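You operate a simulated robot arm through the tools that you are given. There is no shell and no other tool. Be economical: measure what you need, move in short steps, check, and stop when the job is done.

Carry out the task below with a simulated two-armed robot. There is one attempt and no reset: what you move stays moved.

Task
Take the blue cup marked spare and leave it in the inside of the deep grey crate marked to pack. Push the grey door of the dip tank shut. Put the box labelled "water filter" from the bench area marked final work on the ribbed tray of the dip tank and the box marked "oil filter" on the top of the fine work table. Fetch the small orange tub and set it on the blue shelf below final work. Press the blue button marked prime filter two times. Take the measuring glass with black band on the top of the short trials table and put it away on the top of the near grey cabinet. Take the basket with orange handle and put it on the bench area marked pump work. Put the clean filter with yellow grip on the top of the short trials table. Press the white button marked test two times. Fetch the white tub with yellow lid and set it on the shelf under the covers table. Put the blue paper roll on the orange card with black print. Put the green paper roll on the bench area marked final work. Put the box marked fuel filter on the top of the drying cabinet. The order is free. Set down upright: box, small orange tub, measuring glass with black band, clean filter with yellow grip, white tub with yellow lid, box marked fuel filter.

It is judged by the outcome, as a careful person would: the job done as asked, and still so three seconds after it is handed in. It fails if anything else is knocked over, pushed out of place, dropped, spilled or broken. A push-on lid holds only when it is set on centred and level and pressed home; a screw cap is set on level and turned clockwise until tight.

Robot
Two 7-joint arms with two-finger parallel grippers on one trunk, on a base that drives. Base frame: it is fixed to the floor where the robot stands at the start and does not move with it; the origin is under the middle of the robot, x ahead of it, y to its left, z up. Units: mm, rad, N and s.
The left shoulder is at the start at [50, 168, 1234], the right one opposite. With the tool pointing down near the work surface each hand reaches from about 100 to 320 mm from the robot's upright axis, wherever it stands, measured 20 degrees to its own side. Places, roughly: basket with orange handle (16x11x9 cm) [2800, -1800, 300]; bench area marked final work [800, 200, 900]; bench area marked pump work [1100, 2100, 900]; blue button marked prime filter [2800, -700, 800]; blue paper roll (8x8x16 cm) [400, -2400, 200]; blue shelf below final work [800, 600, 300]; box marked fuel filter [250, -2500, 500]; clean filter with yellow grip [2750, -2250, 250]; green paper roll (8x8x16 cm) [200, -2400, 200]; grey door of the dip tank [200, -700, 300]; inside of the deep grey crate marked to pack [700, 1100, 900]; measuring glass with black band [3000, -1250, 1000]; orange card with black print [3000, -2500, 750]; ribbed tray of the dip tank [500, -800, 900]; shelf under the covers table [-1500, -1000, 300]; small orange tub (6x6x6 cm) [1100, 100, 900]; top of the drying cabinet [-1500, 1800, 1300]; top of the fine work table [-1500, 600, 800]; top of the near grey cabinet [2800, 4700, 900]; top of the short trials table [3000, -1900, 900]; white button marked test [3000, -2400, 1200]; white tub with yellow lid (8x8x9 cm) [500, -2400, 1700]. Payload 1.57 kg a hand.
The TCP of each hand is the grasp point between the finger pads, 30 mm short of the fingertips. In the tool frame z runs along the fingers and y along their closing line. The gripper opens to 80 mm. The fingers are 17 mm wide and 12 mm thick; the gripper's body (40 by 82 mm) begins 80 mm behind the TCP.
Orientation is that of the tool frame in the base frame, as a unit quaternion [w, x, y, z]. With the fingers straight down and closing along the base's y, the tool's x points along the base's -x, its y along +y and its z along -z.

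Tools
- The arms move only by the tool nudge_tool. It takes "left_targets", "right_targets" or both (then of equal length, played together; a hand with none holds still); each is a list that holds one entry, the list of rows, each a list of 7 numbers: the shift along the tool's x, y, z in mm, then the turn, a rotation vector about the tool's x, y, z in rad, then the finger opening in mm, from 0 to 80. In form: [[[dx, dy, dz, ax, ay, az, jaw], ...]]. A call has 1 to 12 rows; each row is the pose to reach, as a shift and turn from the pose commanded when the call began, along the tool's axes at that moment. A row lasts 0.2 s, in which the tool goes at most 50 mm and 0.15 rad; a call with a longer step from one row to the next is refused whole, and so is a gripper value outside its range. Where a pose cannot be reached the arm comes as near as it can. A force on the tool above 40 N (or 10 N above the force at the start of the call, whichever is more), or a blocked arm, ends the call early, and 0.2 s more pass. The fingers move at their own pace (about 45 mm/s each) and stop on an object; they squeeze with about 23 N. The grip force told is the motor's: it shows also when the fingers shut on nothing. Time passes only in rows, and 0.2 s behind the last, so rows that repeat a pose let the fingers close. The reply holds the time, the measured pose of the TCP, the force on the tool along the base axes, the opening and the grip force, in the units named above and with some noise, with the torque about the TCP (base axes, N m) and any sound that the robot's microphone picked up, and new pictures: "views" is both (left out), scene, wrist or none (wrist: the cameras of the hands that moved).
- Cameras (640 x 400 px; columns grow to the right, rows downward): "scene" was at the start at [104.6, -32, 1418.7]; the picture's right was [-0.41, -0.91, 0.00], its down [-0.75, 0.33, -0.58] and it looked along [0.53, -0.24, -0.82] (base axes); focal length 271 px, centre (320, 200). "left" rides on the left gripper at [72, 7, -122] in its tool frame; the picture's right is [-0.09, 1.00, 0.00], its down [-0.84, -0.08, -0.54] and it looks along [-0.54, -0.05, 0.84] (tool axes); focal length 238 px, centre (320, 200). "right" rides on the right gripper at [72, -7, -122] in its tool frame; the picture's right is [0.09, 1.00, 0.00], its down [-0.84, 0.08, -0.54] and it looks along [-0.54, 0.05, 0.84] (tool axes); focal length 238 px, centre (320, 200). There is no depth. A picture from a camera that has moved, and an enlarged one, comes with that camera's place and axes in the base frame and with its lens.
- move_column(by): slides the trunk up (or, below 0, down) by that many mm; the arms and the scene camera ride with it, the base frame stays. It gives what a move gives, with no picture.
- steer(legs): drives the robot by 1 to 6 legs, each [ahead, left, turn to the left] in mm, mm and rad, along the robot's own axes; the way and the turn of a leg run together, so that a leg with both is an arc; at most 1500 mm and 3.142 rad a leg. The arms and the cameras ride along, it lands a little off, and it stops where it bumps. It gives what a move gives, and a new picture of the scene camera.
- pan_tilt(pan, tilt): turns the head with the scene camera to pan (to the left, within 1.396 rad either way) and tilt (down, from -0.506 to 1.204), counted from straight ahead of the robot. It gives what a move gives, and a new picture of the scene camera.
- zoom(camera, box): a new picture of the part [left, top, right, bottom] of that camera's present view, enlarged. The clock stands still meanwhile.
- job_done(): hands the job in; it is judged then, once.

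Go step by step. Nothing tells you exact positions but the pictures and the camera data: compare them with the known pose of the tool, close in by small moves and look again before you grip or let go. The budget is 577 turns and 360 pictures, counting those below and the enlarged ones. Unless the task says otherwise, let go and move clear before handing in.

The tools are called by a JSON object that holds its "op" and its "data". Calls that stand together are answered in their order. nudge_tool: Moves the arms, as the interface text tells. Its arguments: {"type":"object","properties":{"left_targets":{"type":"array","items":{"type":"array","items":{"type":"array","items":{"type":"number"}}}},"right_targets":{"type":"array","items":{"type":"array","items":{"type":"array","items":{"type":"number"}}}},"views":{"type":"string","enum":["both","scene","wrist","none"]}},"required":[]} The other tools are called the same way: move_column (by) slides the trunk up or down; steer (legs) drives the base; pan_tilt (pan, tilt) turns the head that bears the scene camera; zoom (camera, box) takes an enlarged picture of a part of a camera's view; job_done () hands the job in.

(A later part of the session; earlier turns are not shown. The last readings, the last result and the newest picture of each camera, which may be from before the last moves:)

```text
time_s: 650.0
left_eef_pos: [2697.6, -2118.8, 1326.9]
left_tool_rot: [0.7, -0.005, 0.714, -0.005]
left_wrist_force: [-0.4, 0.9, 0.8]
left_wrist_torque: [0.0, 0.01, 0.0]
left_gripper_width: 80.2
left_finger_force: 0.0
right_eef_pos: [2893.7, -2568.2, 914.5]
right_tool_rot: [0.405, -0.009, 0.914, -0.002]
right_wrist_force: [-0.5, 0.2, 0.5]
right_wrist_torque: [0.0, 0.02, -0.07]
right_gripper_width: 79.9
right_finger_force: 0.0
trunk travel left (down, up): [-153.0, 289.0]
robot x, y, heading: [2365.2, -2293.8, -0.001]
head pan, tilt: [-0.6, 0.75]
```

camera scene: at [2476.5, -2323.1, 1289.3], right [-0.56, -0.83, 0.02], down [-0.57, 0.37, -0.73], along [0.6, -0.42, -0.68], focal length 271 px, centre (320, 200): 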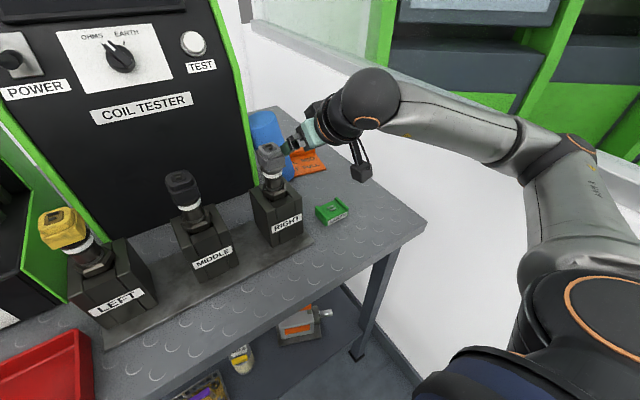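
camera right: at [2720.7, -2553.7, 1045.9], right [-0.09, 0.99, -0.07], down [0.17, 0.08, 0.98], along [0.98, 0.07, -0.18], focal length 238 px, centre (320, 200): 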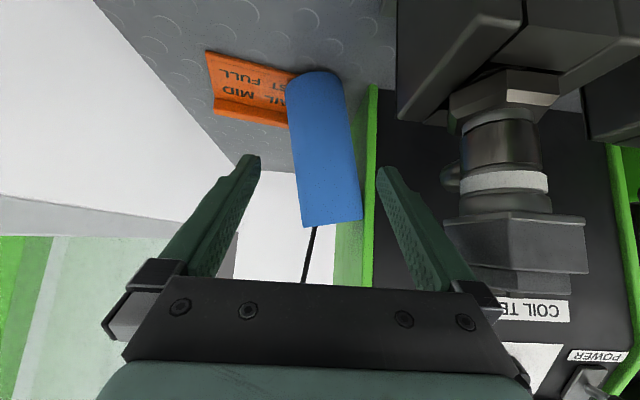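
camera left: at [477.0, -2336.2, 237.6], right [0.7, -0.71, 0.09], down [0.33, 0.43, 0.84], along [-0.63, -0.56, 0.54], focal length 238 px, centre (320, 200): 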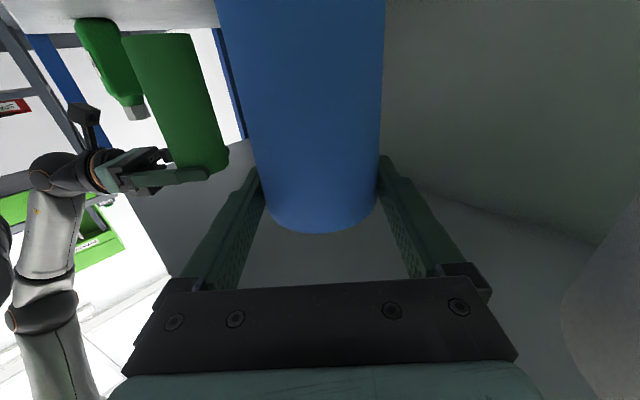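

{"op": "zoom", "data": {"camera": "right", "box": [0, 0, 640, 400]}}

```text
1.00 times, centred on (320, 200) of right
camera zoom: at [2755.2, -2576.2, 943.4], right [-0.08, 0.99, -0.08], down [0.16, 0.09, 0.98], along [0.98, 0.06, -0.17], focal length 238 px, centre (320, 200)
```

zoom: 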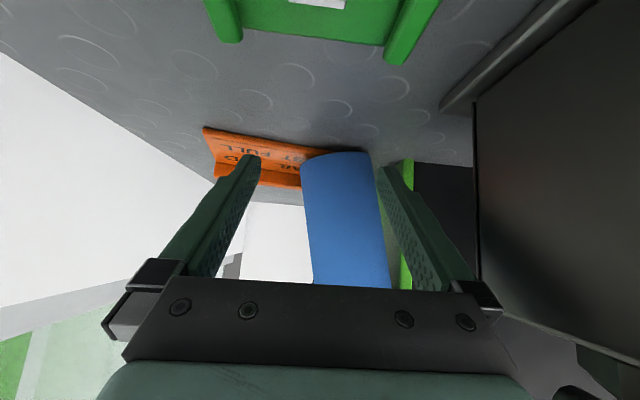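

Everything lines up; slide 19 mm left while advancing 90 mm.

{"op": "nudge_tool", "data": {"right_targets": [[[-14, 10, 15, 0, 0, 0, 80], [-31, 19, 33, 0, 0, 0, 80], [-46, 19, 49, 0, 0, 0, 80], [-61, 19, 66, 0, 0, 0, 80]]], "views": "wrist"}}

```text
time_s: 651.0
left_eef_pos: [2699.1, -2123.6, 1326.4]
left_tool_rot: [0.699, -0.002, 0.715, -0.004]
left_wrist_force: [1.3, 0.3, -0.2]
left_wrist_torque: [-0.01, 0.0, 0.0]
left_gripper_width: 79.9
left_finger_force: 0.1
right_eef_pos: [2983.6, -2552.8, 912.3]
right_tool_rot: [0.405, -0.008, 0.915, 0.0]
right_wrist_force: [1.3, -0.1, 0.2]
right_wrist_torque: [0.01, 0.0, 0.03]
right_gripper_width: 80.0
right_finger_force: 0.1
trunk travel left (down, up): [-153.0, 289.0]
robot x, y, heading: [2361.9, -2288.9, -0.005]
head pan, tilt: [-0.6, 0.75]
camera right: at [2845.2, -2559.9, 942.3], right [-0.07, 0.99, -0.07], down [0.16, 0.09, 0.98], along [0.98, 0.06, -0.17], focal length 238 px, centre (320, 200)
```

right: 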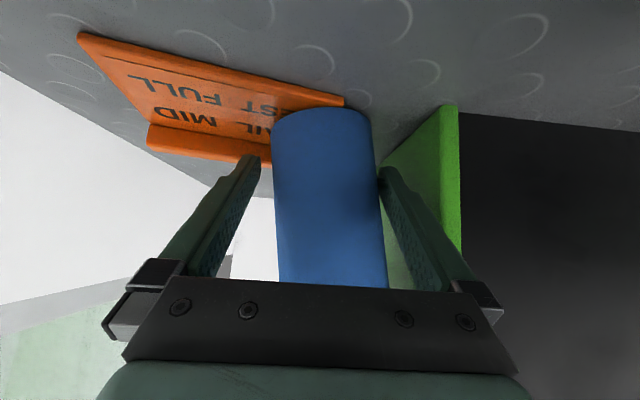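

Perfectly straddled. Close gently.

{"op": "nudge_tool", "data": {"right_targets": [[[0, 0, 0, 0, 0, 0, 70], [0, 0, 0, 0, 0, 0, 55], [0, 0, 0, 0, 0, 0, 50], [0, 0, 0, 0, 0, 0, 50]]], "views": "wrist"}}

```text
time_s: 652.0
left_eef_pos: [2698.1, -2124.8, 1325.8]
left_tool_rot: [0.7, -0.002, 0.714, -0.004]
left_wrist_force: [0.5, -0.1, -0.1]
left_wrist_torque: [0.0, -0.03, 0.03]
left_gripper_width: 80.0
left_finger_force: 0.0
right_eef_pos: [2982.4, -2552.6, 913.2]
right_tool_rot: [0.406, -0.007, 0.914, 0.0]
right_wrist_force: [0.7, -0.4, 1.3]
right_wrist_torque: [0.01, -0.11, 0.03]
right_gripper_width: 70.5
right_finger_force: 22.9
trunk travel left (down, up): [-153.0, 289.0]
robot x, y, heading: [2360.5, -2290.7, 0.003]
head pan, tilt: [-0.6, 0.75]
camera right: at [2844.9, -2559.9, 942.5], right [-0.07, 0.99, -0.07], down [0.16, 0.09, 0.98], along [0.98, 0.06, -0.17], focal length 238 px, centre (320, 200)
```

right: 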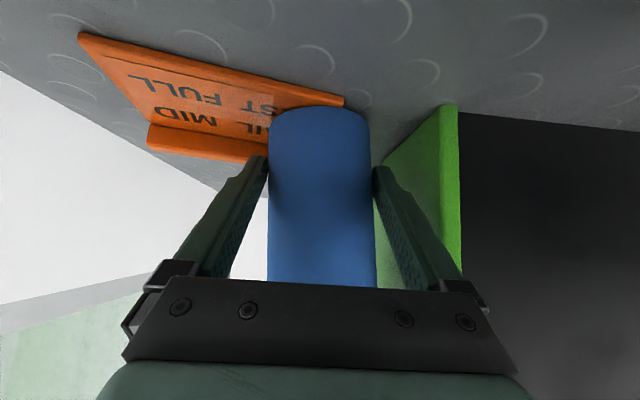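

Roll is straight and gripped. Lift slightly and shift it 40 mm right towards the card's centre.

{"op": "move_column", "data": {"by": 18}}

{"op": "nudge_tool", "data": {"right_targets": [[[0, -20, 0, 0, 0, 0, 50], [0, -40, 0, 0, 0, 0, 50], [0, -40, 0, 0, 0, 0, 50]]], "views": "wrist"}}

```text
time_s: 652.6
left_eef_pos: [2699.6, -2124.7, 1345.0]
left_tool_rot: [0.699, -0.004, 0.715, -0.002]
left_wrist_force: [0.4, 0.2, -0.6]
left_wrist_torque: [-0.01, 0.0, 0.02]
left_gripper_width: 80.1
left_finger_force: 0.2
right_eef_pos: [2982.9, -2554.1, 929.8]
right_tool_rot: [0.405, -0.007, 0.914, 0.0]
right_wrist_force: [-0.3, -0.3, -1.0]
right_wrist_torque: [-0.01, 0.02, -0.01]
right_gripper_width: 70.1
right_finger_force: 22.6
trunk travel left (down, up): [-171.0, 271.0]
robot x, y, heading: [2365.3, -2290.7, 0.001]
head pan, tilt: [-0.6, 0.75]
```

```text
time_s: 653.4
left_eef_pos: [2698.4, -2123.3, 1344.7]
left_tool_rot: [0.699, -0.003, 0.715, -0.003]
left_wrist_force: [-0.7, -0.6, 0.8]
left_wrist_torque: [0.03, -0.03, 0.04]
left_gripper_width: 80.0
left_finger_force: 0.0
right_eef_pos: [2982.6, -2591.3, 931.2]
right_tool_rot: [0.406, -0.007, 0.914, 0.0]
right_wrist_force: [-0.8, -0.2, -2.0]
right_wrist_torque: [0.01, 0.04, 0.01]
right_gripper_width: 70.2
right_finger_force: 23.2
trunk travel left (down, up): [-171.0, 271.0]
robot x, y, heading: [2362.8, -2290.8, 0.002]
head pan, tilt: [-0.6, 0.75]
camera right: at [2845.6, -2599.3, 959.6], right [-0.07, 0.99, -0.07], down [0.16, 0.09, 0.98], along [0.98, 0.06, -0.17], focal length 238 px, centre (320, 200)
```

right: 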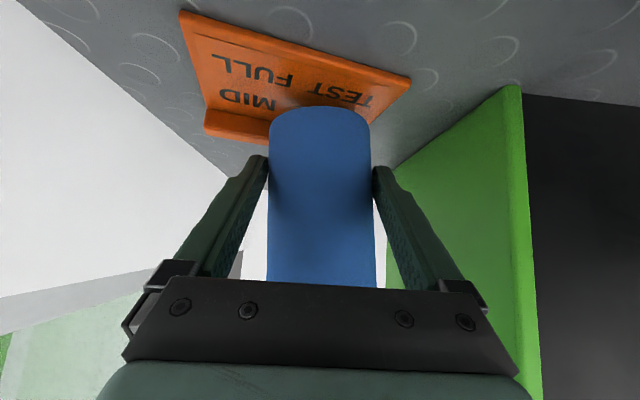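

Now over the card; shift 16 mm further right and lower to contact.

{"op": "nudge_tool", "data": {"right_targets": [[[-2, -8, 2, 0, 0, 0, 50], [-2, -16, 2, 0, 0, 0, 50], [4, -16, 10, 0, 0, 0, 50], [8, -16, 14, 0, 0, 0, 50], [12, -16, 18, 0, 0, 0, 50], [15, -16, 21, 0, 0, 0, 50]]], "views": "wrist"}}

```text
time_s: 654.8
left_eef_pos: [2695.6, -2124.1, 1345.6]
left_tool_rot: [0.7, -0.003, 0.714, -0.003]
left_wrist_force: [-0.7, 0.3, 0.0]
left_wrist_torque: [-0.01, 0.01, 0.02]
left_gripper_width: 79.6
left_finger_force: 0.2
right_eef_pos: [2987.5, -2608.1, 909.8]
right_tool_rot: [0.407, -0.007, 0.914, 0.0]
right_wrist_force: [-6.6, 1.1, 15.7]
right_wrist_torque: [-0.48, -0.63, -0.17]
right_gripper_width: 69.0
right_finger_force: 22.7
trunk travel left (down, up): [-171.0, 271.0]
robot x, y, heading: [2363.0, -2295.9, -0.001]
head pan, tilt: [-0.6, 0.75]
camera right: at [2849.2, -2615.7, 938.6], right [-0.07, 0.99, -0.08], down [0.15, 0.09, 0.98], along [0.99, 0.06, -0.16], focal length 238 px, centre (320, 200)
```

right: 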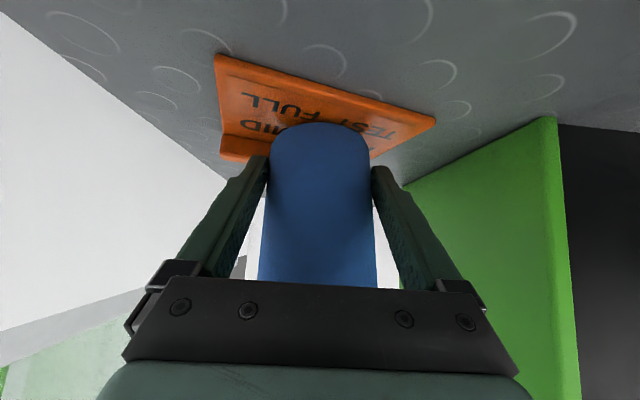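

The base still meets the rear lip. Lift 10 mm, move 24 mm towards me, lower again.

{"op": "nudge_tool", "data": {"right_targets": [[[-8, 0, -9, 0, 0, 0, 50], [0, 4, -18, 0, 0, 0, 50], [8, 4, -27, 0, 0, 0, 50], [12, 4, -21, 0, 0, 0, 50], [17, 4, -16, 0, 0, 0, 50], [21, 4, -12, 0, 0, 0, 50], [25, 4, -8, 0, 0, 0, 50], [29, 4, -4, 0, 0, 0, 50]]], "views": "wrist"}}

```text
time_s: 656.6
left_eef_pos: [2697.1, -2123.5, 1346.3]
left_tool_rot: [0.7, -0.004, 0.714, -0.002]
left_wrist_force: [0.3, -0.2, 0.8]
left_wrist_torque: [-0.02, 0.0, 0.01]
left_gripper_width: 80.0
left_finger_force: 0.0
right_eef_pos: [2966.4, -2604.8, 891.7]
right_tool_rot: [0.409, -0.007, 0.913, 0.001]
right_wrist_force: [-0.4, -1.9, 18.3]
right_wrist_torque: [0.1, -0.11, 0.05]
right_gripper_width: 68.6
right_finger_force: 20.0
trunk travel left (down, up): [-171.0, 271.0]
robot x, y, heading: [2359.8, -2291.2, -0.002]
head pan, tilt: [-0.6, 0.75]
camera right: at [2827.6, -2611.4, 919.9], right [-0.07, 0.99, -0.07], down [0.15, 0.08, 0.98], along [0.99, 0.06, -0.16], focal length 238 px, centre (320, 200)
```

right: 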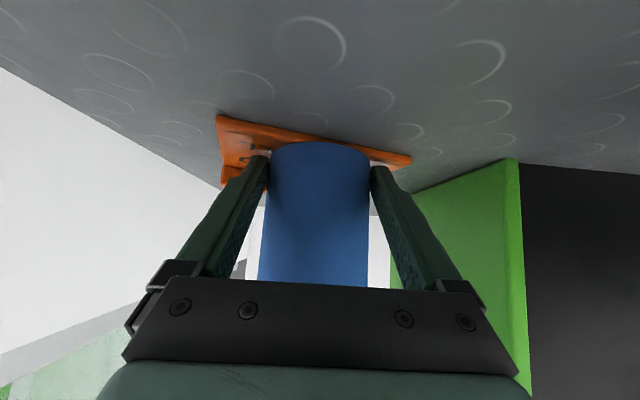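

Now flat and centred (18 N, no torque). Relieve, open, and back out with the base.

{"op": "nudge_tool", "data": {"right_targets": [[[-2, 0, -3, 0, 0, 0, 58], [-2, 0, -3, 0, 0, 0, 70], [-2, 0, -3, 0, 0, 0, 80], [-2, 0, -3, 0, 0, 0, 80], [-2, 0, -3, 0, 0, 0, 80]]], "views": "none"}}

{"op": "steer", "data": {"legs": [[-150, 0, 0]]}}

{"op": "zoom", "data": {"camera": "right", "box": [0, 0, 640, 400]}}

```text
time_s: 657.8
left_eef_pos: [2696.4, -2124.8, 1345.2]
left_tool_rot: [0.7, -0.003, 0.714, -0.003]
left_wrist_force: [-0.3, 0.0, -0.6]
left_wrist_torque: [0.01, 0.02, 0.01]
left_gripper_width: 80.2
left_finger_force: 0.0
right_eef_pos: [2964.4, -2604.6, 892.6]
right_tool_rot: [0.405, -0.007, 0.914, -0.001]
right_wrist_force: [0.2, -5.3, 13.8]
right_wrist_torque: [0.2, -0.19, -0.15]
right_gripper_width: 76.1
right_finger_force: 0.1
trunk travel left (down, up): [-171.0, 271.0]
robot x, y, heading: [2360.4, -2289.6, -0.0]
head pan, tilt: [-0.6, 0.75]
```

```text
time_s: 659.2
left_eef_pos: [2556.4, -2124.8, 1346.0]
left_tool_rot: [0.699, -0.002, 0.715, -0.004]
left_wrist_force: [0.7, -1.1, 0.7]
left_wrist_torque: [-0.01, -0.01, -0.01]
left_gripper_width: 80.0
left_finger_force: 0.1
right_eef_pos: [2826.8, -2605.8, 893.7]
right_tool_rot: [0.411, -0.003, 0.912, 0.001]
right_wrist_force: [0.0, -0.1, -0.5]
right_wrist_torque: [0.02, 0.04, -0.03]
right_gripper_width: 80.0
right_finger_force: 0.0
trunk travel left (down, up): [-171.0, 271.0]
robot x, y, heading: [2219.3, -2291.7, -0.001]
head pan, tilt: [-0.6, 0.75]
stopped in leg 1: the force on the tool passed its limit (the readings are from after the stop); the commanded pose is now the measured one
camera scene: at [2327.2, -2339.6, 1203.5], right [-0.56, -0.83, 0.0], down [-0.56, 0.39, -0.73], along [0.6, -0.41, -0.68], focal length 271 px, centre (320, 200)
```

scene: 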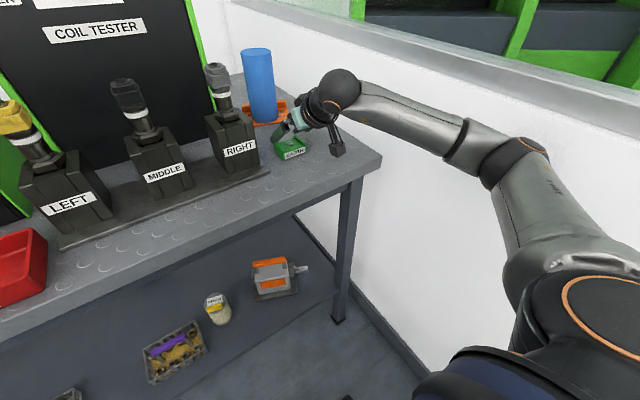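

```text
1.00 times, centred on (320, 200) of right
camera zoom: at [2687.8, -2612.4, 921.0], right [-0.07, 1.0, -0.07], down [0.15, 0.08, 0.99], along [0.99, 0.06, -0.15], focal length 238 px, centre (320, 200)
```

zoom: 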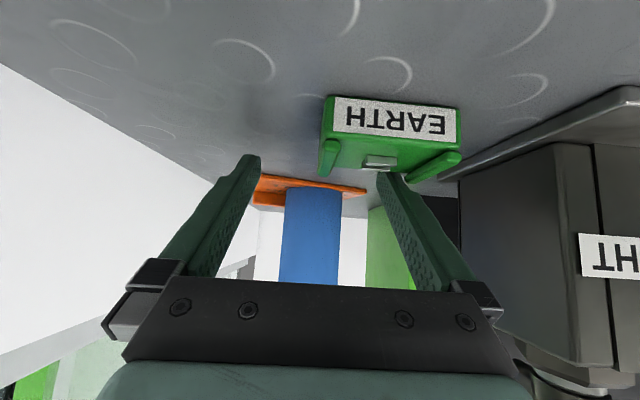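

The blue roll now stands upright on the card. A finger brushed the EARTH block; raise the hand first, then back off.

{"op": "move_column", "data": {"by": 265}}

{"op": "steer", "data": {"legs": [[-330, 0, 0], [0, 520, 0]]}}

```text
time_s: 661.9
left_eef_pos: [2556.9, -2123.7, 1609.2]
left_tool_rot: [0.699, -0.002, 0.715, -0.004]
left_wrist_force: [0.4, 0.4, 0.0]
left_wrist_torque: [-0.04, 0.01, 0.01]
left_gripper_width: 80.0
left_finger_force: 0.1
right_eef_pos: [2826.2, -2604.8, 1158.7]
right_tool_rot: [0.41, -0.004, 0.912, 0.001]
right_wrist_force: [0.1, 1.1, -0.1]
right_wrist_torque: [0.02, 0.01, 0.01]
right_gripper_width: 79.9
right_finger_force: 0.2
trunk travel left (down, up): [-436.0, 6.0]
robot x, y, heading: [2221.4, -2291.1, 0.0]
head pan, tilt: [-0.6, 0.75]
```

```text
time_s: 664.1
left_eef_pos: [2244.6, -2124.7, 1611.4]
left_tool_rot: [0.7, -0.002, 0.714, -0.004]
left_wrist_force: [1.1, -0.4, -0.2]
left_wrist_torque: [0.01, -0.01, 0.01]
left_gripper_width: 80.3
left_finger_force: 0.0
right_eef_pos: [2516.5, -2604.0, 1158.3]
right_tool_rot: [0.41, -0.005, 0.912, 0.002]
right_wrist_force: [0.7, -0.6, -0.4]
right_wrist_torque: [0.02, 0.0, 0.01]
right_gripper_width: 80.0
right_finger_force: 0.0
trunk travel left (down, up): [-436.0, 6.0]
robot x, y, heading: [1908.2, -2294.5, 0.003]
head pan, tilt: [-0.6, 0.75]
stopped in leg 1: the robot was blocked; the commanded pose is now the measured one
camera scene: at [2017.1, -2339.8, 1468.5], right [-0.56, -0.83, 0.0], down [-0.56, 0.38, -0.73], along [0.6, -0.41, -0.68], focal length 271 px, centre (320, 200)
```

scene: 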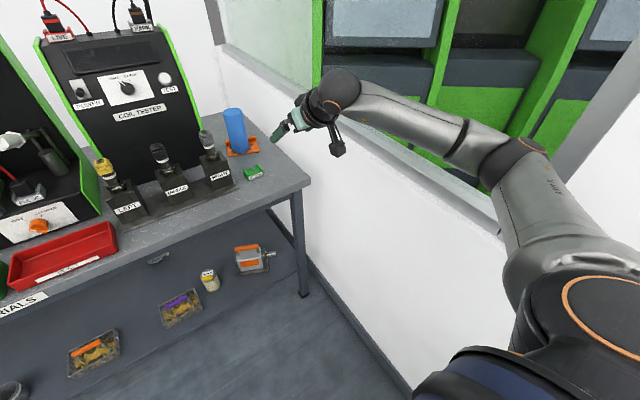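

Roll is fine. Next the clean filter on the lower shelf (≈(2813,-2288), shelf z≈306). Move clear of the wall and bring the right hand level and high.

{"op": "steer", "data": {"legs": [[0, 450, 0]]}}

{"op": "nudge_tool", "data": {"right_targets": [[[-12, 12, -42, 0, -0.061, 0, 80], [-25, 24, -85, 0, -0.122, 0, 80], [-37, 37, -127, 0, -0.183, 0, 80], [-49, 49, -170, 0, -0.243, 0, 80], [-62, 61, -212, 0, -0.304, 0, 80], [-74, 73, -254, 0, -0.365, 0, 80], [-86, 86, -297, 0, -0.426, 0, 80], [-99, 98, -339, 0, -0.487, 0, 80], [-111, 110, -382, 0, -0.548, 0, 80], [-123, 122, -424, 0, -0.608, 0, 80], [-136, 135, -466, 0, -0.669, 0, 80], [-148, 147, -509, 0, -0.73, 0, 80]]], "views": "none"}}

{"op": "move_column", "data": {"by": -400}}

```text
time_s: 666.8
left_eef_pos: [2245.3, -1676.7, 1612.1]
left_tool_rot: [0.7, 0.0, 0.714, -0.006]
left_wrist_force: [0.7, -0.4, -1.0]
left_wrist_torque: [0.06, 0.01, 0.01]
left_gripper_width: 79.8
left_finger_force: 0.0
right_eef_pos: [2514.1, -2158.7, 1159.0]
right_tool_rot: [0.41, -0.001, 0.912, 0.0]
right_wrist_force: [0.4, -0.2, 0.0]
right_wrist_torque: [0.0, 0.02, -0.04]
right_gripper_width: 79.9
right_finger_force: 0.1
trunk travel left (down, up): [-436.0, 6.0]
robot x, y, heading: [1907.7, -1841.9, -0.002]
head pan, tilt: [-0.6, 0.75]
camera scene: at [2015.7, -1890.9, 1468.6], right [-0.57, -0.82, 0.0], down [-0.56, 0.39, -0.73], along [0.6, -0.42, -0.68], focal length 271 px, centre (320, 200)
```

scene: 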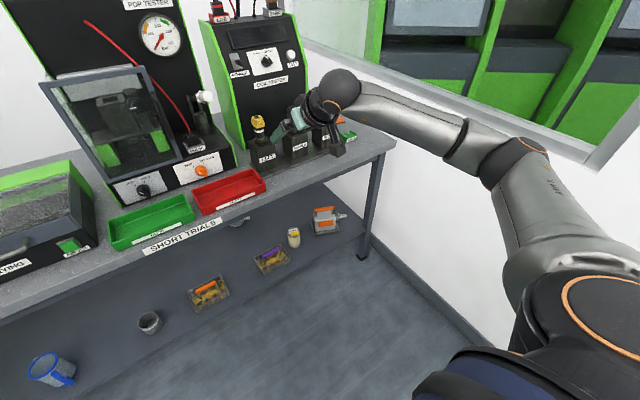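

```text
time_s: 669.4
left_eef_pos: [2243.5, -1677.1, 1610.7]
left_tool_rot: [0.7, -0.001, 0.714, -0.005]
left_wrist_force: [-0.1, 1.0, 0.4]
left_wrist_torque: [0.0, -0.02, 0.03]
left_gripper_width: 79.8
left_finger_force: 0.1
right_eef_pos: [2230.2, -2010.6, 1607.0]
right_tool_rot: [0.709, -0.001, 0.705, 0.0]
right_wrist_force: [1.0, -0.7, -0.4]
right_wrist_torque: [0.01, -0.01, -0.02]
right_gripper_width: 79.9
right_finger_force: 0.1
trunk travel left (down, up): [-436.0, 6.0]
robot x, y, heading: [1912.1, -1840.7, -0.004]
head pan, tilt: [-0.6, 0.75]
```

```text
time_s: 673.2
left_eef_pos: [2245.0, -1676.4, 1211.4]
left_tool_rot: [0.7, -0.001, 0.714, -0.005]
left_wrist_force: [-0.4, 0.0, 0.2]
left_wrist_torque: [0.01, -0.01, -0.02]
left_gripper_width: 79.8
left_finger_force: 0.0
right_eef_pos: [2230.1, -2012.2, 1206.4]
right_tool_rot: [0.708, 0.0, 0.706, -0.001]
right_wrist_force: [0.4, -1.0, 0.0]
right_wrist_torque: [-0.02, 0.01, 0.0]
right_gripper_width: 79.7
right_finger_force: 0.0
trunk travel left (down, up): [-36.0, 406.0]
robot x, y, heading: [1907.0, -1841.3, -0.005]
head pan, tilt: [-0.6, 0.75]
```

{"op": "nudge_tool", "data": {"right_targets": [[[45, 0, 15, 0, 0, 0, 80], [90, 0, 30, 0, 0, 0, 80], [135, 0, 45, 0, 0, 0, 80], [180, 0, 60, 0, 0, 0, 80], [225, 0, 75, 0, 0, 0, 80], [270, 0, 90, 0, 0, 0, 80], [315, 0, 105, 0, 0, 0, 80], [360, 0, 120, 0, 0, 0, 80]]], "views": "none"}}

{"op": "nudge_tool", "data": {"right_targets": [[[20, 0, -15, -0.13, 0, 0, 80], [40, 0, -30, -0.26, 0, 0, 80], [60, 0, -45, -0.39, 0, 0, 80], [90, 0, -60, -0.52, 0, 0, 80], [130, 0, -60, -0.65, 0, 0, 80], [175, 0, -60, -0.785, 0, 0, 80], [220, 0, -60, -0.785, 0, 0, 80], [265, 0, -60, -0.785, 0, 0, 80], [310, 0, -60, -0.785, 0, 0, 80], [355, 0, -60, -0.785, 0, 0, 80], [400, 0, -60, -0.785, 0, 0, 80], [445, 0, -60, -0.785, 0, 0, 80]]], "views": "none"}}

{"op": "move_column", "data": {"by": -35}}

```text
time_s: 675.0
left_eef_pos: [2244.6, -1677.8, 1211.0]
left_tool_rot: [0.7, 0.0, 0.714, -0.006]
left_wrist_force: [0.6, -0.1, -0.2]
left_wrist_torque: [0.0, 0.0, -0.02]
left_gripper_width: 80.0
left_finger_force: 0.1
right_eef_pos: [2366.4, -1979.9, 855.7]
right_tool_rot: [0.712, -0.001, 0.702, 0.017]
right_wrist_force: [3.2, -9.4, -5.3]
right_wrist_torque: [-0.04, -0.51, 0.82]
right_gripper_width: 79.8
right_finger_force: 0.0
right hand out of reach, approached as far as the arm can: row 4, 5, 6, 7, 8
trunk travel left (down, up): [-36.0, 406.0]
robot x, y, heading: [1908.6, -1841.1, -0.003]
head pan, tilt: [-0.6, 0.75]
```

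```text
time_s: 677.6
left_eef_pos: [2245.8, -1675.9, 1210.9]
left_tool_rot: [0.7, -0.001, 0.714, -0.005]
left_wrist_force: [0.1, 0.5, -0.4]
left_wrist_torque: [0.01, 0.03, 0.0]
left_gripper_width: 79.9
left_finger_force: 0.1
right_eef_pos: [2267.0, -1857.7, 696.9]
right_tool_rot: [0.608, -0.175, 0.765, 0.118]
right_wrist_force: [0.3, 0.0, 0.1]
right_wrist_torque: [-0.01, 0.03, -0.01]
right_gripper_width: 80.1
right_finger_force: 0.0
right hand out of reach, approached as far as the arm can: row 1, 2, 3, 4, 5, 6, 7, 8, 9, 10, 11, 12
trunk travel left (down, up): [-36.0, 406.0]
robot x, y, heading: [1908.5, -1841.4, -0.006]
head pan, tilt: [-0.6, 0.75]
```

```text
time_s: 678.4
left_eef_pos: [2244.9, -1677.4, 1176.8]
left_tool_rot: [0.7, 0.0, 0.714, -0.006]
left_wrist_force: [0.2, -0.1, -0.1]
left_wrist_torque: [0.03, -0.01, 0.02]
left_gripper_width: 79.9
left_finger_force: 0.1
right_eef_pos: [2268.0, -1857.7, 663.0]
right_tool_rot: [0.609, -0.176, 0.764, 0.12]
right_wrist_force: [0.5, -0.2, 1.0]
right_wrist_torque: [0.03, 0.03, 0.02]
right_gripper_width: 80.1
right_finger_force: 0.1
trunk travel left (down, up): [-1.0, 441.0]
robot x, y, heading: [1909.5, -1840.1, -0.004]
head pan, tilt: [-0.6, 0.75]
```

That posture differs; go back through the neutral pose as worked before: raise level, pitch down, then repeat the sequence.

{"op": "nudge_tool", "data": {"right_targets": [[[-39, -11, -17, 0.035, -0.018, 0.007, 80], [-78, -23, -34, 0.07, -0.036, 0.013, 80], [-118, -34, -50, 0.105, -0.055, 0.02, 80], [-157, -46, -67, 0.14, -0.073, 0.027, 80], [-196, -57, -84, 0.175, -0.092, 0.033, 80], [-235, -68, -100, 0.21, -0.11, 0.04, 80], [-275, -80, -117, 0.245, -0.128, 0.047, 80], [-314, -91, -134, 0.28, -0.147, 0.053, 80], [-353, -103, -151, 0.315, -0.165, 0.06, 80], [-392, -114, -167, 0.35, -0.183, 0.067, 80], [-432, -125, -184, 0.385, -0.202, 0.073, 80], [-471, -137, -201, 0.42, -0.22, 0.08, 80]]], "views": "none"}}

{"op": "nudge_tool", "data": {"right_targets": [[[35, 0, 0, 0, 0.143, 0, 80], [70, 0, 0, 0, 0.286, 0, 80], [105, 0, 0, 0, 0.429, 0, 80], [140, 0, 0, 0, 0.571, 0, 80], [175, 0, 0, 0, 0.714, 0, 80], [210, 0, 0, 0, 0.857, 0, 80], [245, 0, 0, 0, 1.0, 0, 80], [280, 0, 0, 0, 1.142, 0, 80], [315, 0, 0, 0, 1.285, 0, 80], [350, 0, 0, 0, 1.428, 0, 80], [385, 0, 0, 0, 1.571, 0, 80]]], "views": "none"}}

```text
time_s: 681.0
left_eef_pos: [2244.8, -1679.1, 1175.9]
left_tool_rot: [0.7, 0.0, 0.714, -0.006]
left_wrist_force: [-0.1, -1.2, 0.0]
left_wrist_torque: [-0.01, -0.02, 0.01]
left_gripper_width: 80.3
left_finger_force: 0.1
right_eef_pos: [2240.0, -2005.4, 1170.9]
right_tool_rot: [0.708, -0.003, 0.706, -0.001]
right_wrist_force: [0.2, -0.1, 0.1]
right_wrist_torque: [-0.02, 0.02, -0.01]
right_gripper_width: 80.0
right_finger_force: 0.1
right hand out of reach, approached as far as the arm can: row 1, 2, 3, 4, 5, 6, 7
trunk travel left (down, up): [-1.0, 441.0]
robot x, y, heading: [1910.3, -1840.6, -0.003]
head pan, tilt: [-0.6, 0.75]
```

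```text
time_s: 683.4
left_eef_pos: [2245.4, -1677.2, 1176.1]
left_tool_rot: [0.7, 0.0, 0.714, -0.005]
left_wrist_force: [-0.9, -0.2, -0.3]
left_wrist_torque: [-0.01, 0.03, 0.0]
left_gripper_width: 80.2
left_finger_force: 0.1
right_eef_pos: [2235.9, -2004.9, 785.0]
right_tool_rot: [0.001, -0.001, 1.0, -0.001]
right_wrist_force: [-0.3, 0.1, 0.3]
right_wrist_torque: [0.0, -0.04, 0.02]
right_gripper_width: 79.9
right_finger_force: 0.1
trunk travel left (down, up): [-1.0, 441.0]
robot x, y, heading: [1905.2, -1842.8, -0.008]
head pan, tilt: [-0.6, 0.75]
```

Neutral reached. Run the three-step sequence for the right arm.

{"op": "nudge_tool", "data": {"right_targets": [[[0, 0, -40, 0, -0.143, 0, 80], [0, 0, -80, 0, -0.286, 0, 80], [0, 0, -120, 0, -0.429, 0, 80], [0, 0, -160, 0, -0.571, 0, 80], [0, 0, -200, 0, -0.714, 0, 80], [0, 0, -240, 0, -0.857, 0, 80], [0, 0, -280, 0, -1.0, 0, 80], [0, 0, -320, 0, -1.142, 0, 80], [0, 0, -360, 0, -1.285, 0, 80], [0, 0, -400, 0, -1.428, 0, 80], [0, 0, -420, 0, -1.571, 0, 80]]], "views": "none"}}

{"op": "nudge_tool", "data": {"right_targets": [[[45, 0, 15, 0, 0, 0, 80], [90, 0, 30, 0, 0, 0, 80], [135, 0, 45, 0, 0, 0, 80], [180, 0, 60, 0, 0, 0, 80], [225, 0, 75, 0, 0, 0, 80], [270, 0, 90, 0, 0, 0, 80], [315, 0, 105, 0, 0, 0, 80], [360, 0, 120, 0, 0, 0, 80]]], "views": "none"}}

{"op": "nudge_tool", "data": {"right_targets": [[[20, 0, -15, -0.13, 0, 0, 80], [40, 0, -30, -0.26, 0, 0, 80], [60, 0, -45, -0.39, 0, 0, 80], [90, 0, -60, -0.52, 0, 0, 80], [130, 0, -60, -0.65, 0, 0, 80], [175, 0, -60, -0.785, 0, 0, 80], [220, 0, -60, -0.785, 0, 0, 80], [265, 0, -60, -0.785, 0, 0, 80], [310, 0, -60, -0.785, 0, 0, 80], [355, 0, -60, -0.785, 0, 0, 80], [400, 0, -60, -0.785, 0, 0, 80], [445, 0, -60, -0.785, 0, 0, 80]]], "views": "none"}}

```text
time_s: 685.8
left_eef_pos: [2244.6, -1676.9, 1177.0]
left_tool_rot: [0.7, 0.001, 0.714, -0.006]
left_wrist_force: [0.1, 0.9, 0.7]
left_wrist_torque: [0.02, 0.02, 0.03]
left_gripper_width: 80.0
left_finger_force: 0.0
right_eef_pos: [2237.3, -2002.8, 1206.4]
right_tool_rot: [0.708, -0.002, 0.706, 0.001]
right_wrist_force: [-1.0, 0.2, -0.1]
right_wrist_torque: [-0.04, 0.02, 0.02]
right_gripper_width: 80.0
right_finger_force: 0.0
trunk travel left (down, up): [-1.0, 441.0]
robot x, y, heading: [1912.1, -1843.2, -0.001]
head pan, tilt: [-0.6, 0.75]
```

```text
time_s: 687.8
left_eef_pos: [2246.9, -1675.5, 1175.2]
left_tool_rot: [0.699, -0.001, 0.715, -0.006]
left_wrist_force: [-0.8, -0.3, -0.3]
left_wrist_torque: [0.05, -0.02, -0.07]
left_gripper_width: 79.9
left_finger_force: 0.1
right_eef_pos: [2363.2, -1961.2, 882.1]
right_tool_rot: [0.728, -0.013, 0.683, 0.063]
right_wrist_force: [-0.7, 0.5, -0.2]
right_wrist_torque: [-0.02, 0.03, -0.02]
right_gripper_width: 79.9
right_finger_force: 0.1
right hand out of reach, approached as far as the arm can: row 6, 7, 8
trunk travel left (down, up): [-1.0, 441.0]
robot x, y, heading: [1909.7, -1843.2, -0.005]
head pan, tilt: [-0.6, 0.75]
stopped in row 8 (right hand): the arm was blocked; the commanded pose is now the measured one
```

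```text
time_s: 690.4
left_eef_pos: [2245.4, -1677.9, 1175.5]
left_tool_rot: [0.7, -0.001, 0.714, -0.005]
left_wrist_force: [0.4, 0.1, 0.3]
left_wrist_torque: [0.0, 0.01, 0.0]
left_gripper_width: 79.9
left_finger_force: 0.0
right_eef_pos: [2278.4, -1862.3, 714.1]
right_tool_rot: [0.694, -0.122, 0.694, 0.147]
right_wrist_force: [0.3, 0.4, 0.5]
right_wrist_torque: [-0.01, -0.01, 0.0]
right_gripper_width: 79.9
right_finger_force: 0.1
right hand out of reach, approached as far as the arm can: row 1, 2, 3, 4, 5, 6, 7, 8, 9, 10, 11, 12
trunk travel left (down, up): [-1.0, 441.0]
robot x, y, heading: [1909.0, -1840.9, -0.004]
head pan, tilt: [-0.6, 0.75]
```

Something blocks the right arm; take one look.

{"op": "pan_tilt", "data": {"pan": -0.25, "tilt": 0.9}}

```text
time_s: 691.2
left_eef_pos: [2245.5, -1676.4, 1176.3]
left_tool_rot: [0.7, -0.001, 0.714, -0.005]
left_wrist_force: [0.7, -0.4, 0.2]
left_wrist_torque: [-0.02, -0.04, 0.01]
left_gripper_width: 80.2
left_finger_force: 0.1
right_eef_pos: [2277.8, -1862.1, 714.5]
right_tool_rot: [0.694, -0.123, 0.694, 0.147]
right_wrist_force: [0.7, 0.0, 0.0]
right_wrist_torque: [-0.01, 0.0, 0.03]
right_gripper_width: 79.9
right_finger_force: 0.0
trunk travel left (down, up): [-1.0, 441.0]
robot x, y, heading: [1909.3, -1839.4, -0.001]
head pan, tilt: [-0.25, 0.901]
camera scene: at [2020.7, -1863.0, 1021.7], right [-0.25, -0.97, 0.0], down [-0.76, 0.2, -0.62], along [0.6, -0.16, -0.78], focal length 271 px, centre (320, 200)
```

scene: 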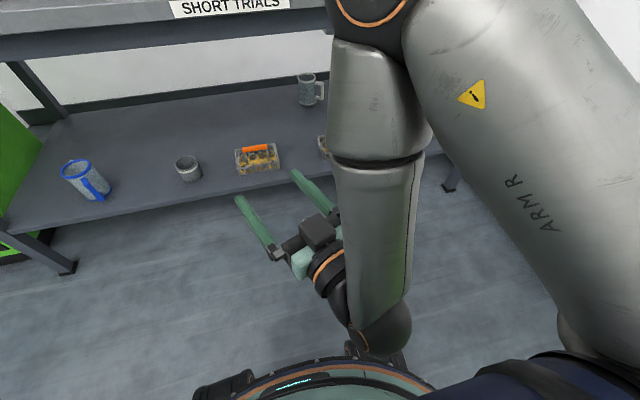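

The right elbow is flipped up front. I'll raise the right arm out of the way and use the left arm for low tasks.

{"op": "nudge_tool", "data": {"right_targets": [[[-42, -11, -8, 0.035, 0, 0, 80], [-83, -21, -16, 0.07, 0, 0, 80], [-125, -32, -25, 0.105, 0, 0, 80], [-166, -43, -33, 0.14, 0, 0, 80], [-208, -54, -41, 0.175, 0, 0, 80], [-250, -64, -49, 0.21, 0, 0, 80], [-291, -75, -57, 0.245, 0, 0, 80], [-333, -86, -66, 0.28, 0, 0, 80], [-374, -96, -74, 0.315, 0, 0, 80], [-416, -107, -82, 0.35, 0, 0, 80], [-458, -118, -90, 0.385, 0, 0, 80]]], "views": "none"}}

{"op": "nudge_tool", "data": {"left_targets": [[[45, 0, 15, 0, 0, 0, 80], [90, 0, 30, 0, 0, 0, 80], [135, 0, 45, 0, 0, 0, 80], [180, 0, 60, 0, 0, 0, 80], [225, 0, 75, 0, 0, 0, 80], [270, 0, 90, 0, 0, 0, 80], [315, 0, 105, 0, 0, 0, 80]]], "views": "none"}}

{"op": "nudge_tool", "data": {"left_targets": [[[20, 0, -15, 0.13, 0, 0, 80], [40, 0, -30, 0.26, 0, 0, 80], [60, 0, -45, 0.39, 0, 0, 80], [90, 0, -60, 0.52, 0, 0, 80], [130, 0, -60, 0.65, 0, 0, 80], [175, 0, -60, 0.785, 0, 0, 80], [220, 0, -60, 0.785, 0, 0, 80], [265, 0, -60, 0.785, 0, 0, 80], [310, 0, -60, 0.785, 0, 0, 80], [355, 0, -60, 0.785, 0, 0, 80], [400, 0, -60, 0.785, 0, 0, 80], [445, 0, -60, 0.785, 0, 0, 80]]], "views": "none"}}

```text
time_s: 693.6
left_eef_pos: [2245.5, -1676.5, 1176.1]
left_tool_rot: [0.699, -0.002, 0.715, -0.005]
left_wrist_force: [-0.1, -0.3, 0.5]
left_wrist_torque: [-0.04, 0.03, -0.01]
left_gripper_width: 80.2
left_finger_force: 0.1
right_eef_pos: [2239.5, -2018.2, 1178.2]
right_tool_rot: [0.705, 0.011, 0.709, 0.012]
right_wrist_force: [-0.1, -0.6, -0.1]
right_wrist_torque: [-0.01, -0.03, 0.03]
right_gripper_width: 80.2
right_finger_force: 0.0
right hand out of reach, approached as far as the arm can: row 1, 2, 3, 4, 5, 6
trunk travel left (down, up): [-1.0, 441.0]
robot x, y, heading: [1909.4, -1841.8, -0.004]
head pan, tilt: [-0.25, 0.901]
```

```text
time_s: 695.2
left_eef_pos: [2370.0, -1688.5, 867.3]
left_tool_rot: [0.701, -0.001, 0.713, -0.006]
left_wrist_force: [-0.1, -0.6, 0.8]
left_wrist_torque: [0.0, 0.03, -0.01]
left_gripper_width: 80.0
left_finger_force: 0.0
left hand out of reach, approached as far as the arm can: row 5, 6, 7
right_eef_pos: [2240.5, -2019.3, 1178.3]
right_tool_rot: [0.705, 0.01, 0.709, 0.013]
right_wrist_force: [-1.2, -0.4, 0.2]
right_wrist_torque: [-0.01, 0.03, 0.01]
right_gripper_width: 79.9
right_finger_force: 0.0
trunk travel left (down, up): [-1.0, 441.0]
robot x, y, heading: [1910.1, -1838.5, -0.003]
head pan, tilt: [-0.25, 0.901]
```

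```text
time_s: 697.9
left_eef_pos: [2302.8, -1694.1, 421.7]
left_tool_rot: [0.648, 0.267, 0.657, -0.277]
left_wrist_force: [-0.6, -0.1, 0.3]
left_wrist_torque: [0.0, 0.0, 0.0]
left_gripper_width: 80.0
left_finger_force: 0.1
left hand out of reach, approached as far as the arm can: row 1, 2, 3, 4, 5
right_eef_pos: [2240.8, -2018.6, 1177.9]
right_tool_rot: [0.705, 0.009, 0.709, 0.012]
right_wrist_force: [0.0, 0.1, 0.4]
right_wrist_torque: [-0.02, 0.01, 0.02]
right_gripper_width: 80.1
right_finger_force: 0.0
trunk travel left (down, up): [-1.0, 441.0]
robot x, y, heading: [1909.6, -1843.1, -0.002]
head pan, tilt: [-0.25, 0.901]
```

Left arm is low and ready. Pitch it 35° downward, reduce the yaw, and lower towards the clean filter's height.

{"op": "nudge_tool", "data": {"left_targets": [[[15, 0, 0, 0, 0.12, 0, 80], [30, 0, 0, 0, 0.24, 0, 80], [45, 0, 0, 0, 0.36, 0, 80], [60, 0, 0, 0, 0.48, 0, 80], [60, 0, 0, 0, 0.6, 0, 80]]], "views": "none"}}

{"op": "nudge_tool", "data": {"left_targets": [[[0, 0, 0, -0.093, 0, -0.064, 80], [0, 0, 0, -0.186, 0, -0.127, 80], [0, 0, 0, -0.278, 0, -0.19, 80], [0, 0, 0, -0.371, 0, -0.254, 80]]], "views": "none"}}

```text
time_s: 699.0
left_eef_pos: [2300.3, -1693.3, 361.1]
left_tool_rot: [0.422, 0.338, 0.82, -0.187]
left_wrist_force: [0.2, -0.1, 1.3]
left_wrist_torque: [0.02, -0.01, -0.01]
left_gripper_width: 79.7
left_finger_force: 0.2
right_eef_pos: [2240.1, -2019.5, 1176.4]
right_tool_rot: [0.705, 0.009, 0.709, 0.013]
right_wrist_force: [-0.1, -0.4, -0.4]
right_wrist_torque: [0.02, 0.01, -0.01]
right_gripper_width: 80.3
right_finger_force: 0.1
trunk travel left (down, up): [-1.0, 441.0]
robot x, y, heading: [1911.7, -1840.6, -0.002]
head pan, tilt: [-0.25, 0.901]
```

```text
time_s: 700.0
left_eef_pos: [2320.4, -1651.1, 363.8]
left_tool_rot: [0.446, 0.15, 0.877, -0.102]
left_wrist_force: [0.0, 1.1, 0.2]
left_wrist_torque: [0.01, -0.04, 0.01]
left_gripper_width: 80.0
left_finger_force: 0.0
left hand out of reach, approached as far as the arm can: row 3, 4
right_eef_pos: [2240.3, -2019.4, 1177.9]
right_tool_rot: [0.705, 0.009, 0.709, 0.012]
right_wrist_force: [0.5, 0.4, -0.2]
right_wrist_torque: [0.01, 0.02, 0.01]
right_gripper_width: 79.8
right_finger_force: 0.2
trunk travel left (down, up): [-1.0, 441.0]
robot x, y, heading: [1911.0, -1839.9, -0.003]
head pan, tilt: [-0.25, 0.901]
```

Turn the robot 0.4 rad right and drive diagonally to a pre-approach in front of the clean filter.

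{"op": "steer", "data": {"legs": [[0, 0, -0.4], [485, -203, 0]]}}

{"op": "zoom", "data": {"camera": "left", "box": [0, 0, 640, 400]}}

```text
time_s: 704.3
left_eef_pos: [2730.7, -2206.2, 364.9]
left_tool_rot: [0.416, 0.321, 0.829, -0.19]
left_wrist_force: [-0.5, 0.0, -0.2]
left_wrist_torque: [0.02, -0.02, -0.02]
left_gripper_width: 79.9
left_finger_force: 0.1
right_eef_pos: [2515.6, -2512.8, 1178.5]
right_tool_rot: [0.694, 0.15, 0.693, -0.127]
right_wrist_force: [-0.1, -0.2, 0.3]
right_wrist_torque: [0.02, 0.03, -0.03]
right_gripper_width: 80.1
right_finger_force: 0.0
trunk travel left (down, up): [-1.0, 441.0]
robot x, y, heading: [2279.7, -2222.3, -0.399]
head pan, tilt: [-0.25, 0.901]
camera scene: at [2374.5, -2285.9, 1021.7], right [-0.61, -0.79, 0.0], down [-0.62, 0.48, -0.62], along [0.49, -0.38, -0.78], focal length 271 px, centre (320, 200)
```

scene: 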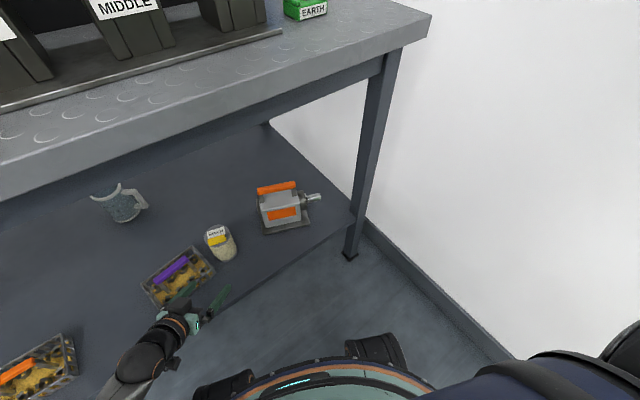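

```text
1.00 times, centred on (320, 200) of left
camera zoom: at [2633.9, -2103.4, 377.3], right [0.73, 0.68, 0.03], down [0.01, -0.05, 1.0], along [0.69, -0.73, -0.05], focal length 238 px, centre (320, 200)
```

zoom: 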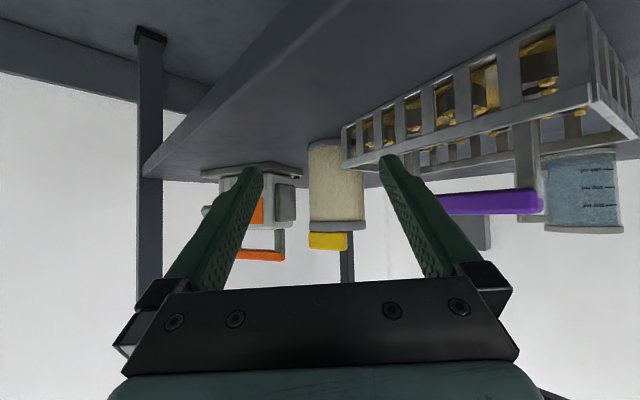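

The clean filter is clear in view; its upper part stands above the basket rim, so grip high (z≈380). Raise 16 mm and drive in diagonally.

{"op": "nudge_tool", "data": {"left_targets": [[[-7, 0, -5, 0, 0, 0, 72], [-14, 0, -10, 0, 0, 0, 72]]], "views": "none"}}

{"op": "steer", "data": {"legs": [[92, -20, 0]]}}

{"op": "zoom", "data": {"camera": "left", "box": [0, 0, 640, 400]}}

```text
time_s: 704.9
left_eef_pos: [2732.3, -2205.3, 381.7]
left_tool_rot: [0.417, 0.32, 0.829, -0.189]
left_wrist_force: [-0.1, 0.3, 0.8]
left_wrist_torque: [0.01, 0.01, -0.01]
left_gripper_width: 72.0
left_finger_force: 0.0
right_eef_pos: [2515.1, -2514.0, 1178.8]
right_tool_rot: [0.694, 0.15, 0.693, -0.129]
right_wrist_force: [-0.5, 0.5, 0.8]
right_wrist_torque: [-0.05, -0.02, 0.03]
right_gripper_width: 80.0
right_finger_force: 0.0
trunk travel left (down, up): [-1.0, 441.0]
robot x, y, heading: [2279.0, -2221.5, -0.404]
head pan, tilt: [-0.25, 0.901]
```

```text
time_s: 706.0
left_eef_pos: [2807.2, -2257.9, 382.8]
left_tool_rot: [0.416, 0.321, 0.829, -0.189]
left_wrist_force: [0.2, 0.8, 0.2]
left_wrist_torque: [-0.02, -0.04, 0.01]
left_gripper_width: 72.3
left_finger_force: 0.0
right_eef_pos: [2588.6, -2566.6, 1177.5]
right_tool_rot: [0.694, 0.149, 0.693, -0.128]
right_wrist_force: [0.8, 0.6, 0.2]
right_wrist_torque: [0.01, -0.01, -0.01]
right_gripper_width: 80.1
right_finger_force: 0.1
trunk travel left (down, up): [-1.0, 441.0]
robot x, y, heading: [2355.7, -2278.8, -0.398]
head pan, tilt: [-0.25, 0.901]
camera scene: at [2448.9, -2339.0, 1021.7], right [-0.61, -0.79, 0.0], down [-0.62, 0.48, -0.62], along [0.49, -0.38, -0.78], focal length 271 px, centre (320, 200)
```

scene: 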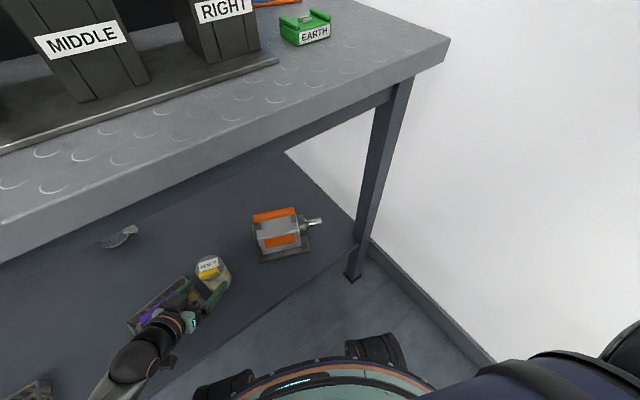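

```text
1.00 times, centred on (320, 200) of left
camera zoom: at [2708.3, -2155.5, 394.5], right [0.73, 0.69, 0.03], down [0.01, -0.05, 1.0], along [0.69, -0.73, -0.05], focal length 238 px, centre (320, 200)
```

zoom: 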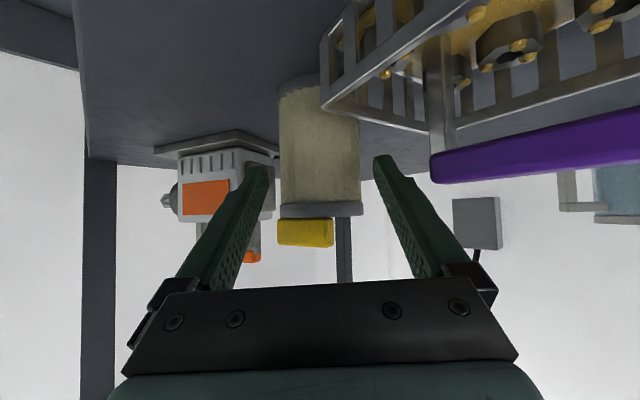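

Centred on the jar. Advance 36 mm and close.

{"op": "nudge_tool", "data": {"left_targets": [[[-10, 0, 15, 0, 0, 0, 72], [-21, 0, 29, 0, 0, 0, 72], [-21, 0, 29, 0, 0, 0, 55], [-21, 0, 29, 0, 0, 0, 40], [-21, 0, 29, 0, 0, 0, 40]]], "views": "wrist"}}

```text
time_s: 707.2
left_eef_pos: [2831.2, -2283.8, 382.1]
left_tool_rot: [0.417, 0.321, 0.829, -0.189]
left_wrist_force: [1.3, -0.3, 1.9]
left_wrist_torque: [-0.01, -0.17, -0.05]
left_gripper_width: 65.7
left_finger_force: 23.3
right_eef_pos: [2589.8, -2566.4, 1178.3]
right_tool_rot: [0.694, 0.149, 0.693, -0.126]
right_wrist_force: [-0.6, -0.1, -0.6]
right_wrist_torque: [-0.02, -0.02, -0.01]
right_gripper_width: 80.1
right_finger_force: 0.1
trunk travel left (down, up): [-1.0, 441.0]
robot x, y, heading: [2352.0, -2273.2, -0.405]
head pan, tilt: [-0.25, 0.901]
camera left: at [2733.8, -2180.4, 394.6], right [0.73, 0.69, 0.03], down [0.01, -0.05, 1.0], along [0.69, -0.73, -0.05], focal length 238 px, centre (320, 200)
```

left: 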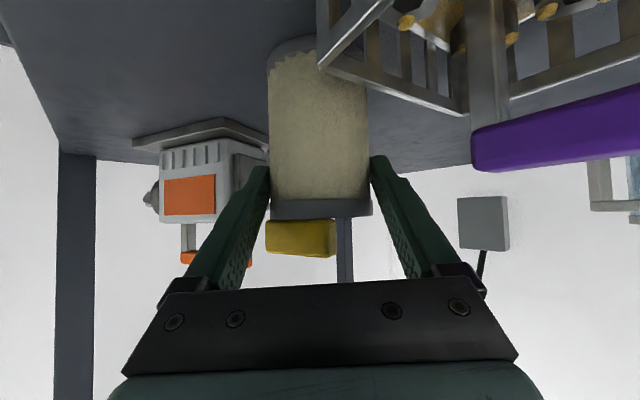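

Gripped. Lift with the column, back out from under the table, then raise fully.

{"op": "move_column", "data": {"by": 60}}

{"op": "steer", "data": {"legs": [[-100, 25, 0], [-160, 40, 0]]}}

{"op": "move_column", "data": {"by": 381}}

{"op": "nudge_tool", "data": {"left_targets": [[[-33, 0, -23, 0, 0, 0, 40], [-65, 0, -47, 0, 0, 0, 40], [-98, 0, -70, 0, 0, 0, 40], [-130, 0, -93, 0, 0, 0, 40], [-146, 0, -105, 0, 0, 0, 40]]], "views": "none"}}

```text
time_s: 708.2
left_eef_pos: [2832.3, -2283.1, 441.1]
left_tool_rot: [0.416, 0.321, 0.829, -0.189]
left_wrist_force: [0.1, 0.3, -1.1]
left_wrist_torque: [0.01, 0.01, 0.01]
left_gripper_width: 65.5
left_finger_force: 23.2
right_eef_pos: [2590.2, -2567.3, 1238.6]
right_tool_rot: [0.694, 0.149, 0.693, -0.127]
right_wrist_force: [0.6, 0.7, 0.6]
right_wrist_torque: [0.02, 0.01, 0.0]
right_gripper_width: 79.9
right_finger_force: 0.1
trunk travel left (down, up): [-61.0, 381.0]
robot x, y, heading: [2352.5, -2276.6, -0.404]
head pan, tilt: [-0.25, 0.901]
```

```text
time_s: 710.4
left_eef_pos: [2619.1, -2121.7, 441.0]
left_tool_rot: [0.417, 0.32, 0.83, -0.188]
left_wrist_force: [-0.7, 0.0, -1.2]
left_wrist_torque: [0.0, 0.02, -0.05]
left_gripper_width: 65.6
left_finger_force: 23.1
right_eef_pos: [2377.4, -2405.8, 1237.7]
right_tool_rot: [0.694, 0.149, 0.693, -0.127]
right_wrist_force: [0.5, -0.4, -0.6]
right_wrist_torque: [-0.03, 0.02, -0.03]
right_gripper_width: 80.0
right_finger_force: 0.1
trunk travel left (down, up): [-61.0, 381.0]
robot x, y, heading: [2142.5, -2113.7, -0.404]
head pan, tilt: [-0.25, 0.901]
camera scene: at [2236.9, -2178.3, 1081.7], right [-0.61, -0.8, 0.0], down [-0.62, 0.47, -0.62], along [0.49, -0.38, -0.78], focal length 271 px, centre (320, 200)
```

scene: 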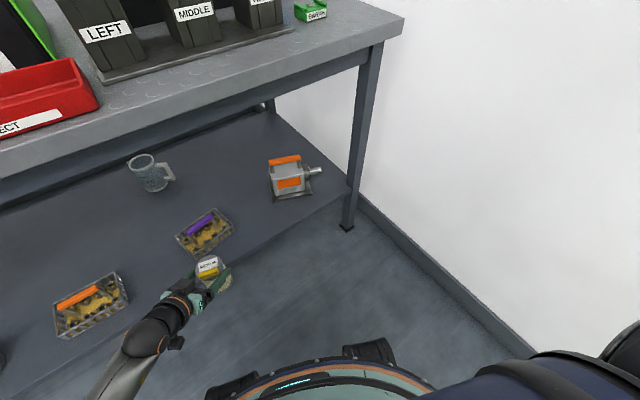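

```text
time_s: 714.1
left_eef_pos: [2619.5, -2121.4, 822.9]
left_tool_rot: [0.416, 0.32, 0.83, -0.188]
left_wrist_force: [0.1, 0.1, -1.4]
left_wrist_torque: [-0.01, 0.01, 0.0]
left_gripper_width: 65.2
left_finger_force: 23.0
right_eef_pos: [2377.6, -2405.3, 1619.1]
right_tool_rot: [0.694, 0.149, 0.693, -0.126]
right_wrist_force: [0.0, 0.3, -0.4]
right_wrist_torque: [-0.04, 0.04, 0.02]
right_gripper_width: 80.1
right_finger_force: 0.0
trunk travel left (down, up): [-442.0, 0.0]
robot x, y, heading: [2139.0, -2112.7, -0.401]
head pan, tilt: [-0.25, 0.901]
```

```text
time_s: 715.3
left_eef_pos: [2624.8, -2114.9, 1003.0]
left_tool_rot: [0.416, 0.32, 0.83, -0.188]
left_wrist_force: [0.6, 0.0, -1.3]
left_wrist_torque: [0.02, 0.03, 0.0]
left_gripper_width: 64.7
left_finger_force: 22.7
right_eef_pos: [2377.3, -2406.4, 1618.5]
right_tool_rot: [0.694, 0.149, 0.693, -0.126]
right_wrist_force: [0.2, -0.6, -0.3]
right_wrist_torque: [0.05, 0.01, -0.02]
right_gripper_width: 80.1
right_finger_force: 0.0
trunk travel left (down, up): [-442.0, 0.0]
robot x, y, heading: [2140.9, -2114.7, -0.403]
head pan, tilt: [-0.25, 0.901]
```

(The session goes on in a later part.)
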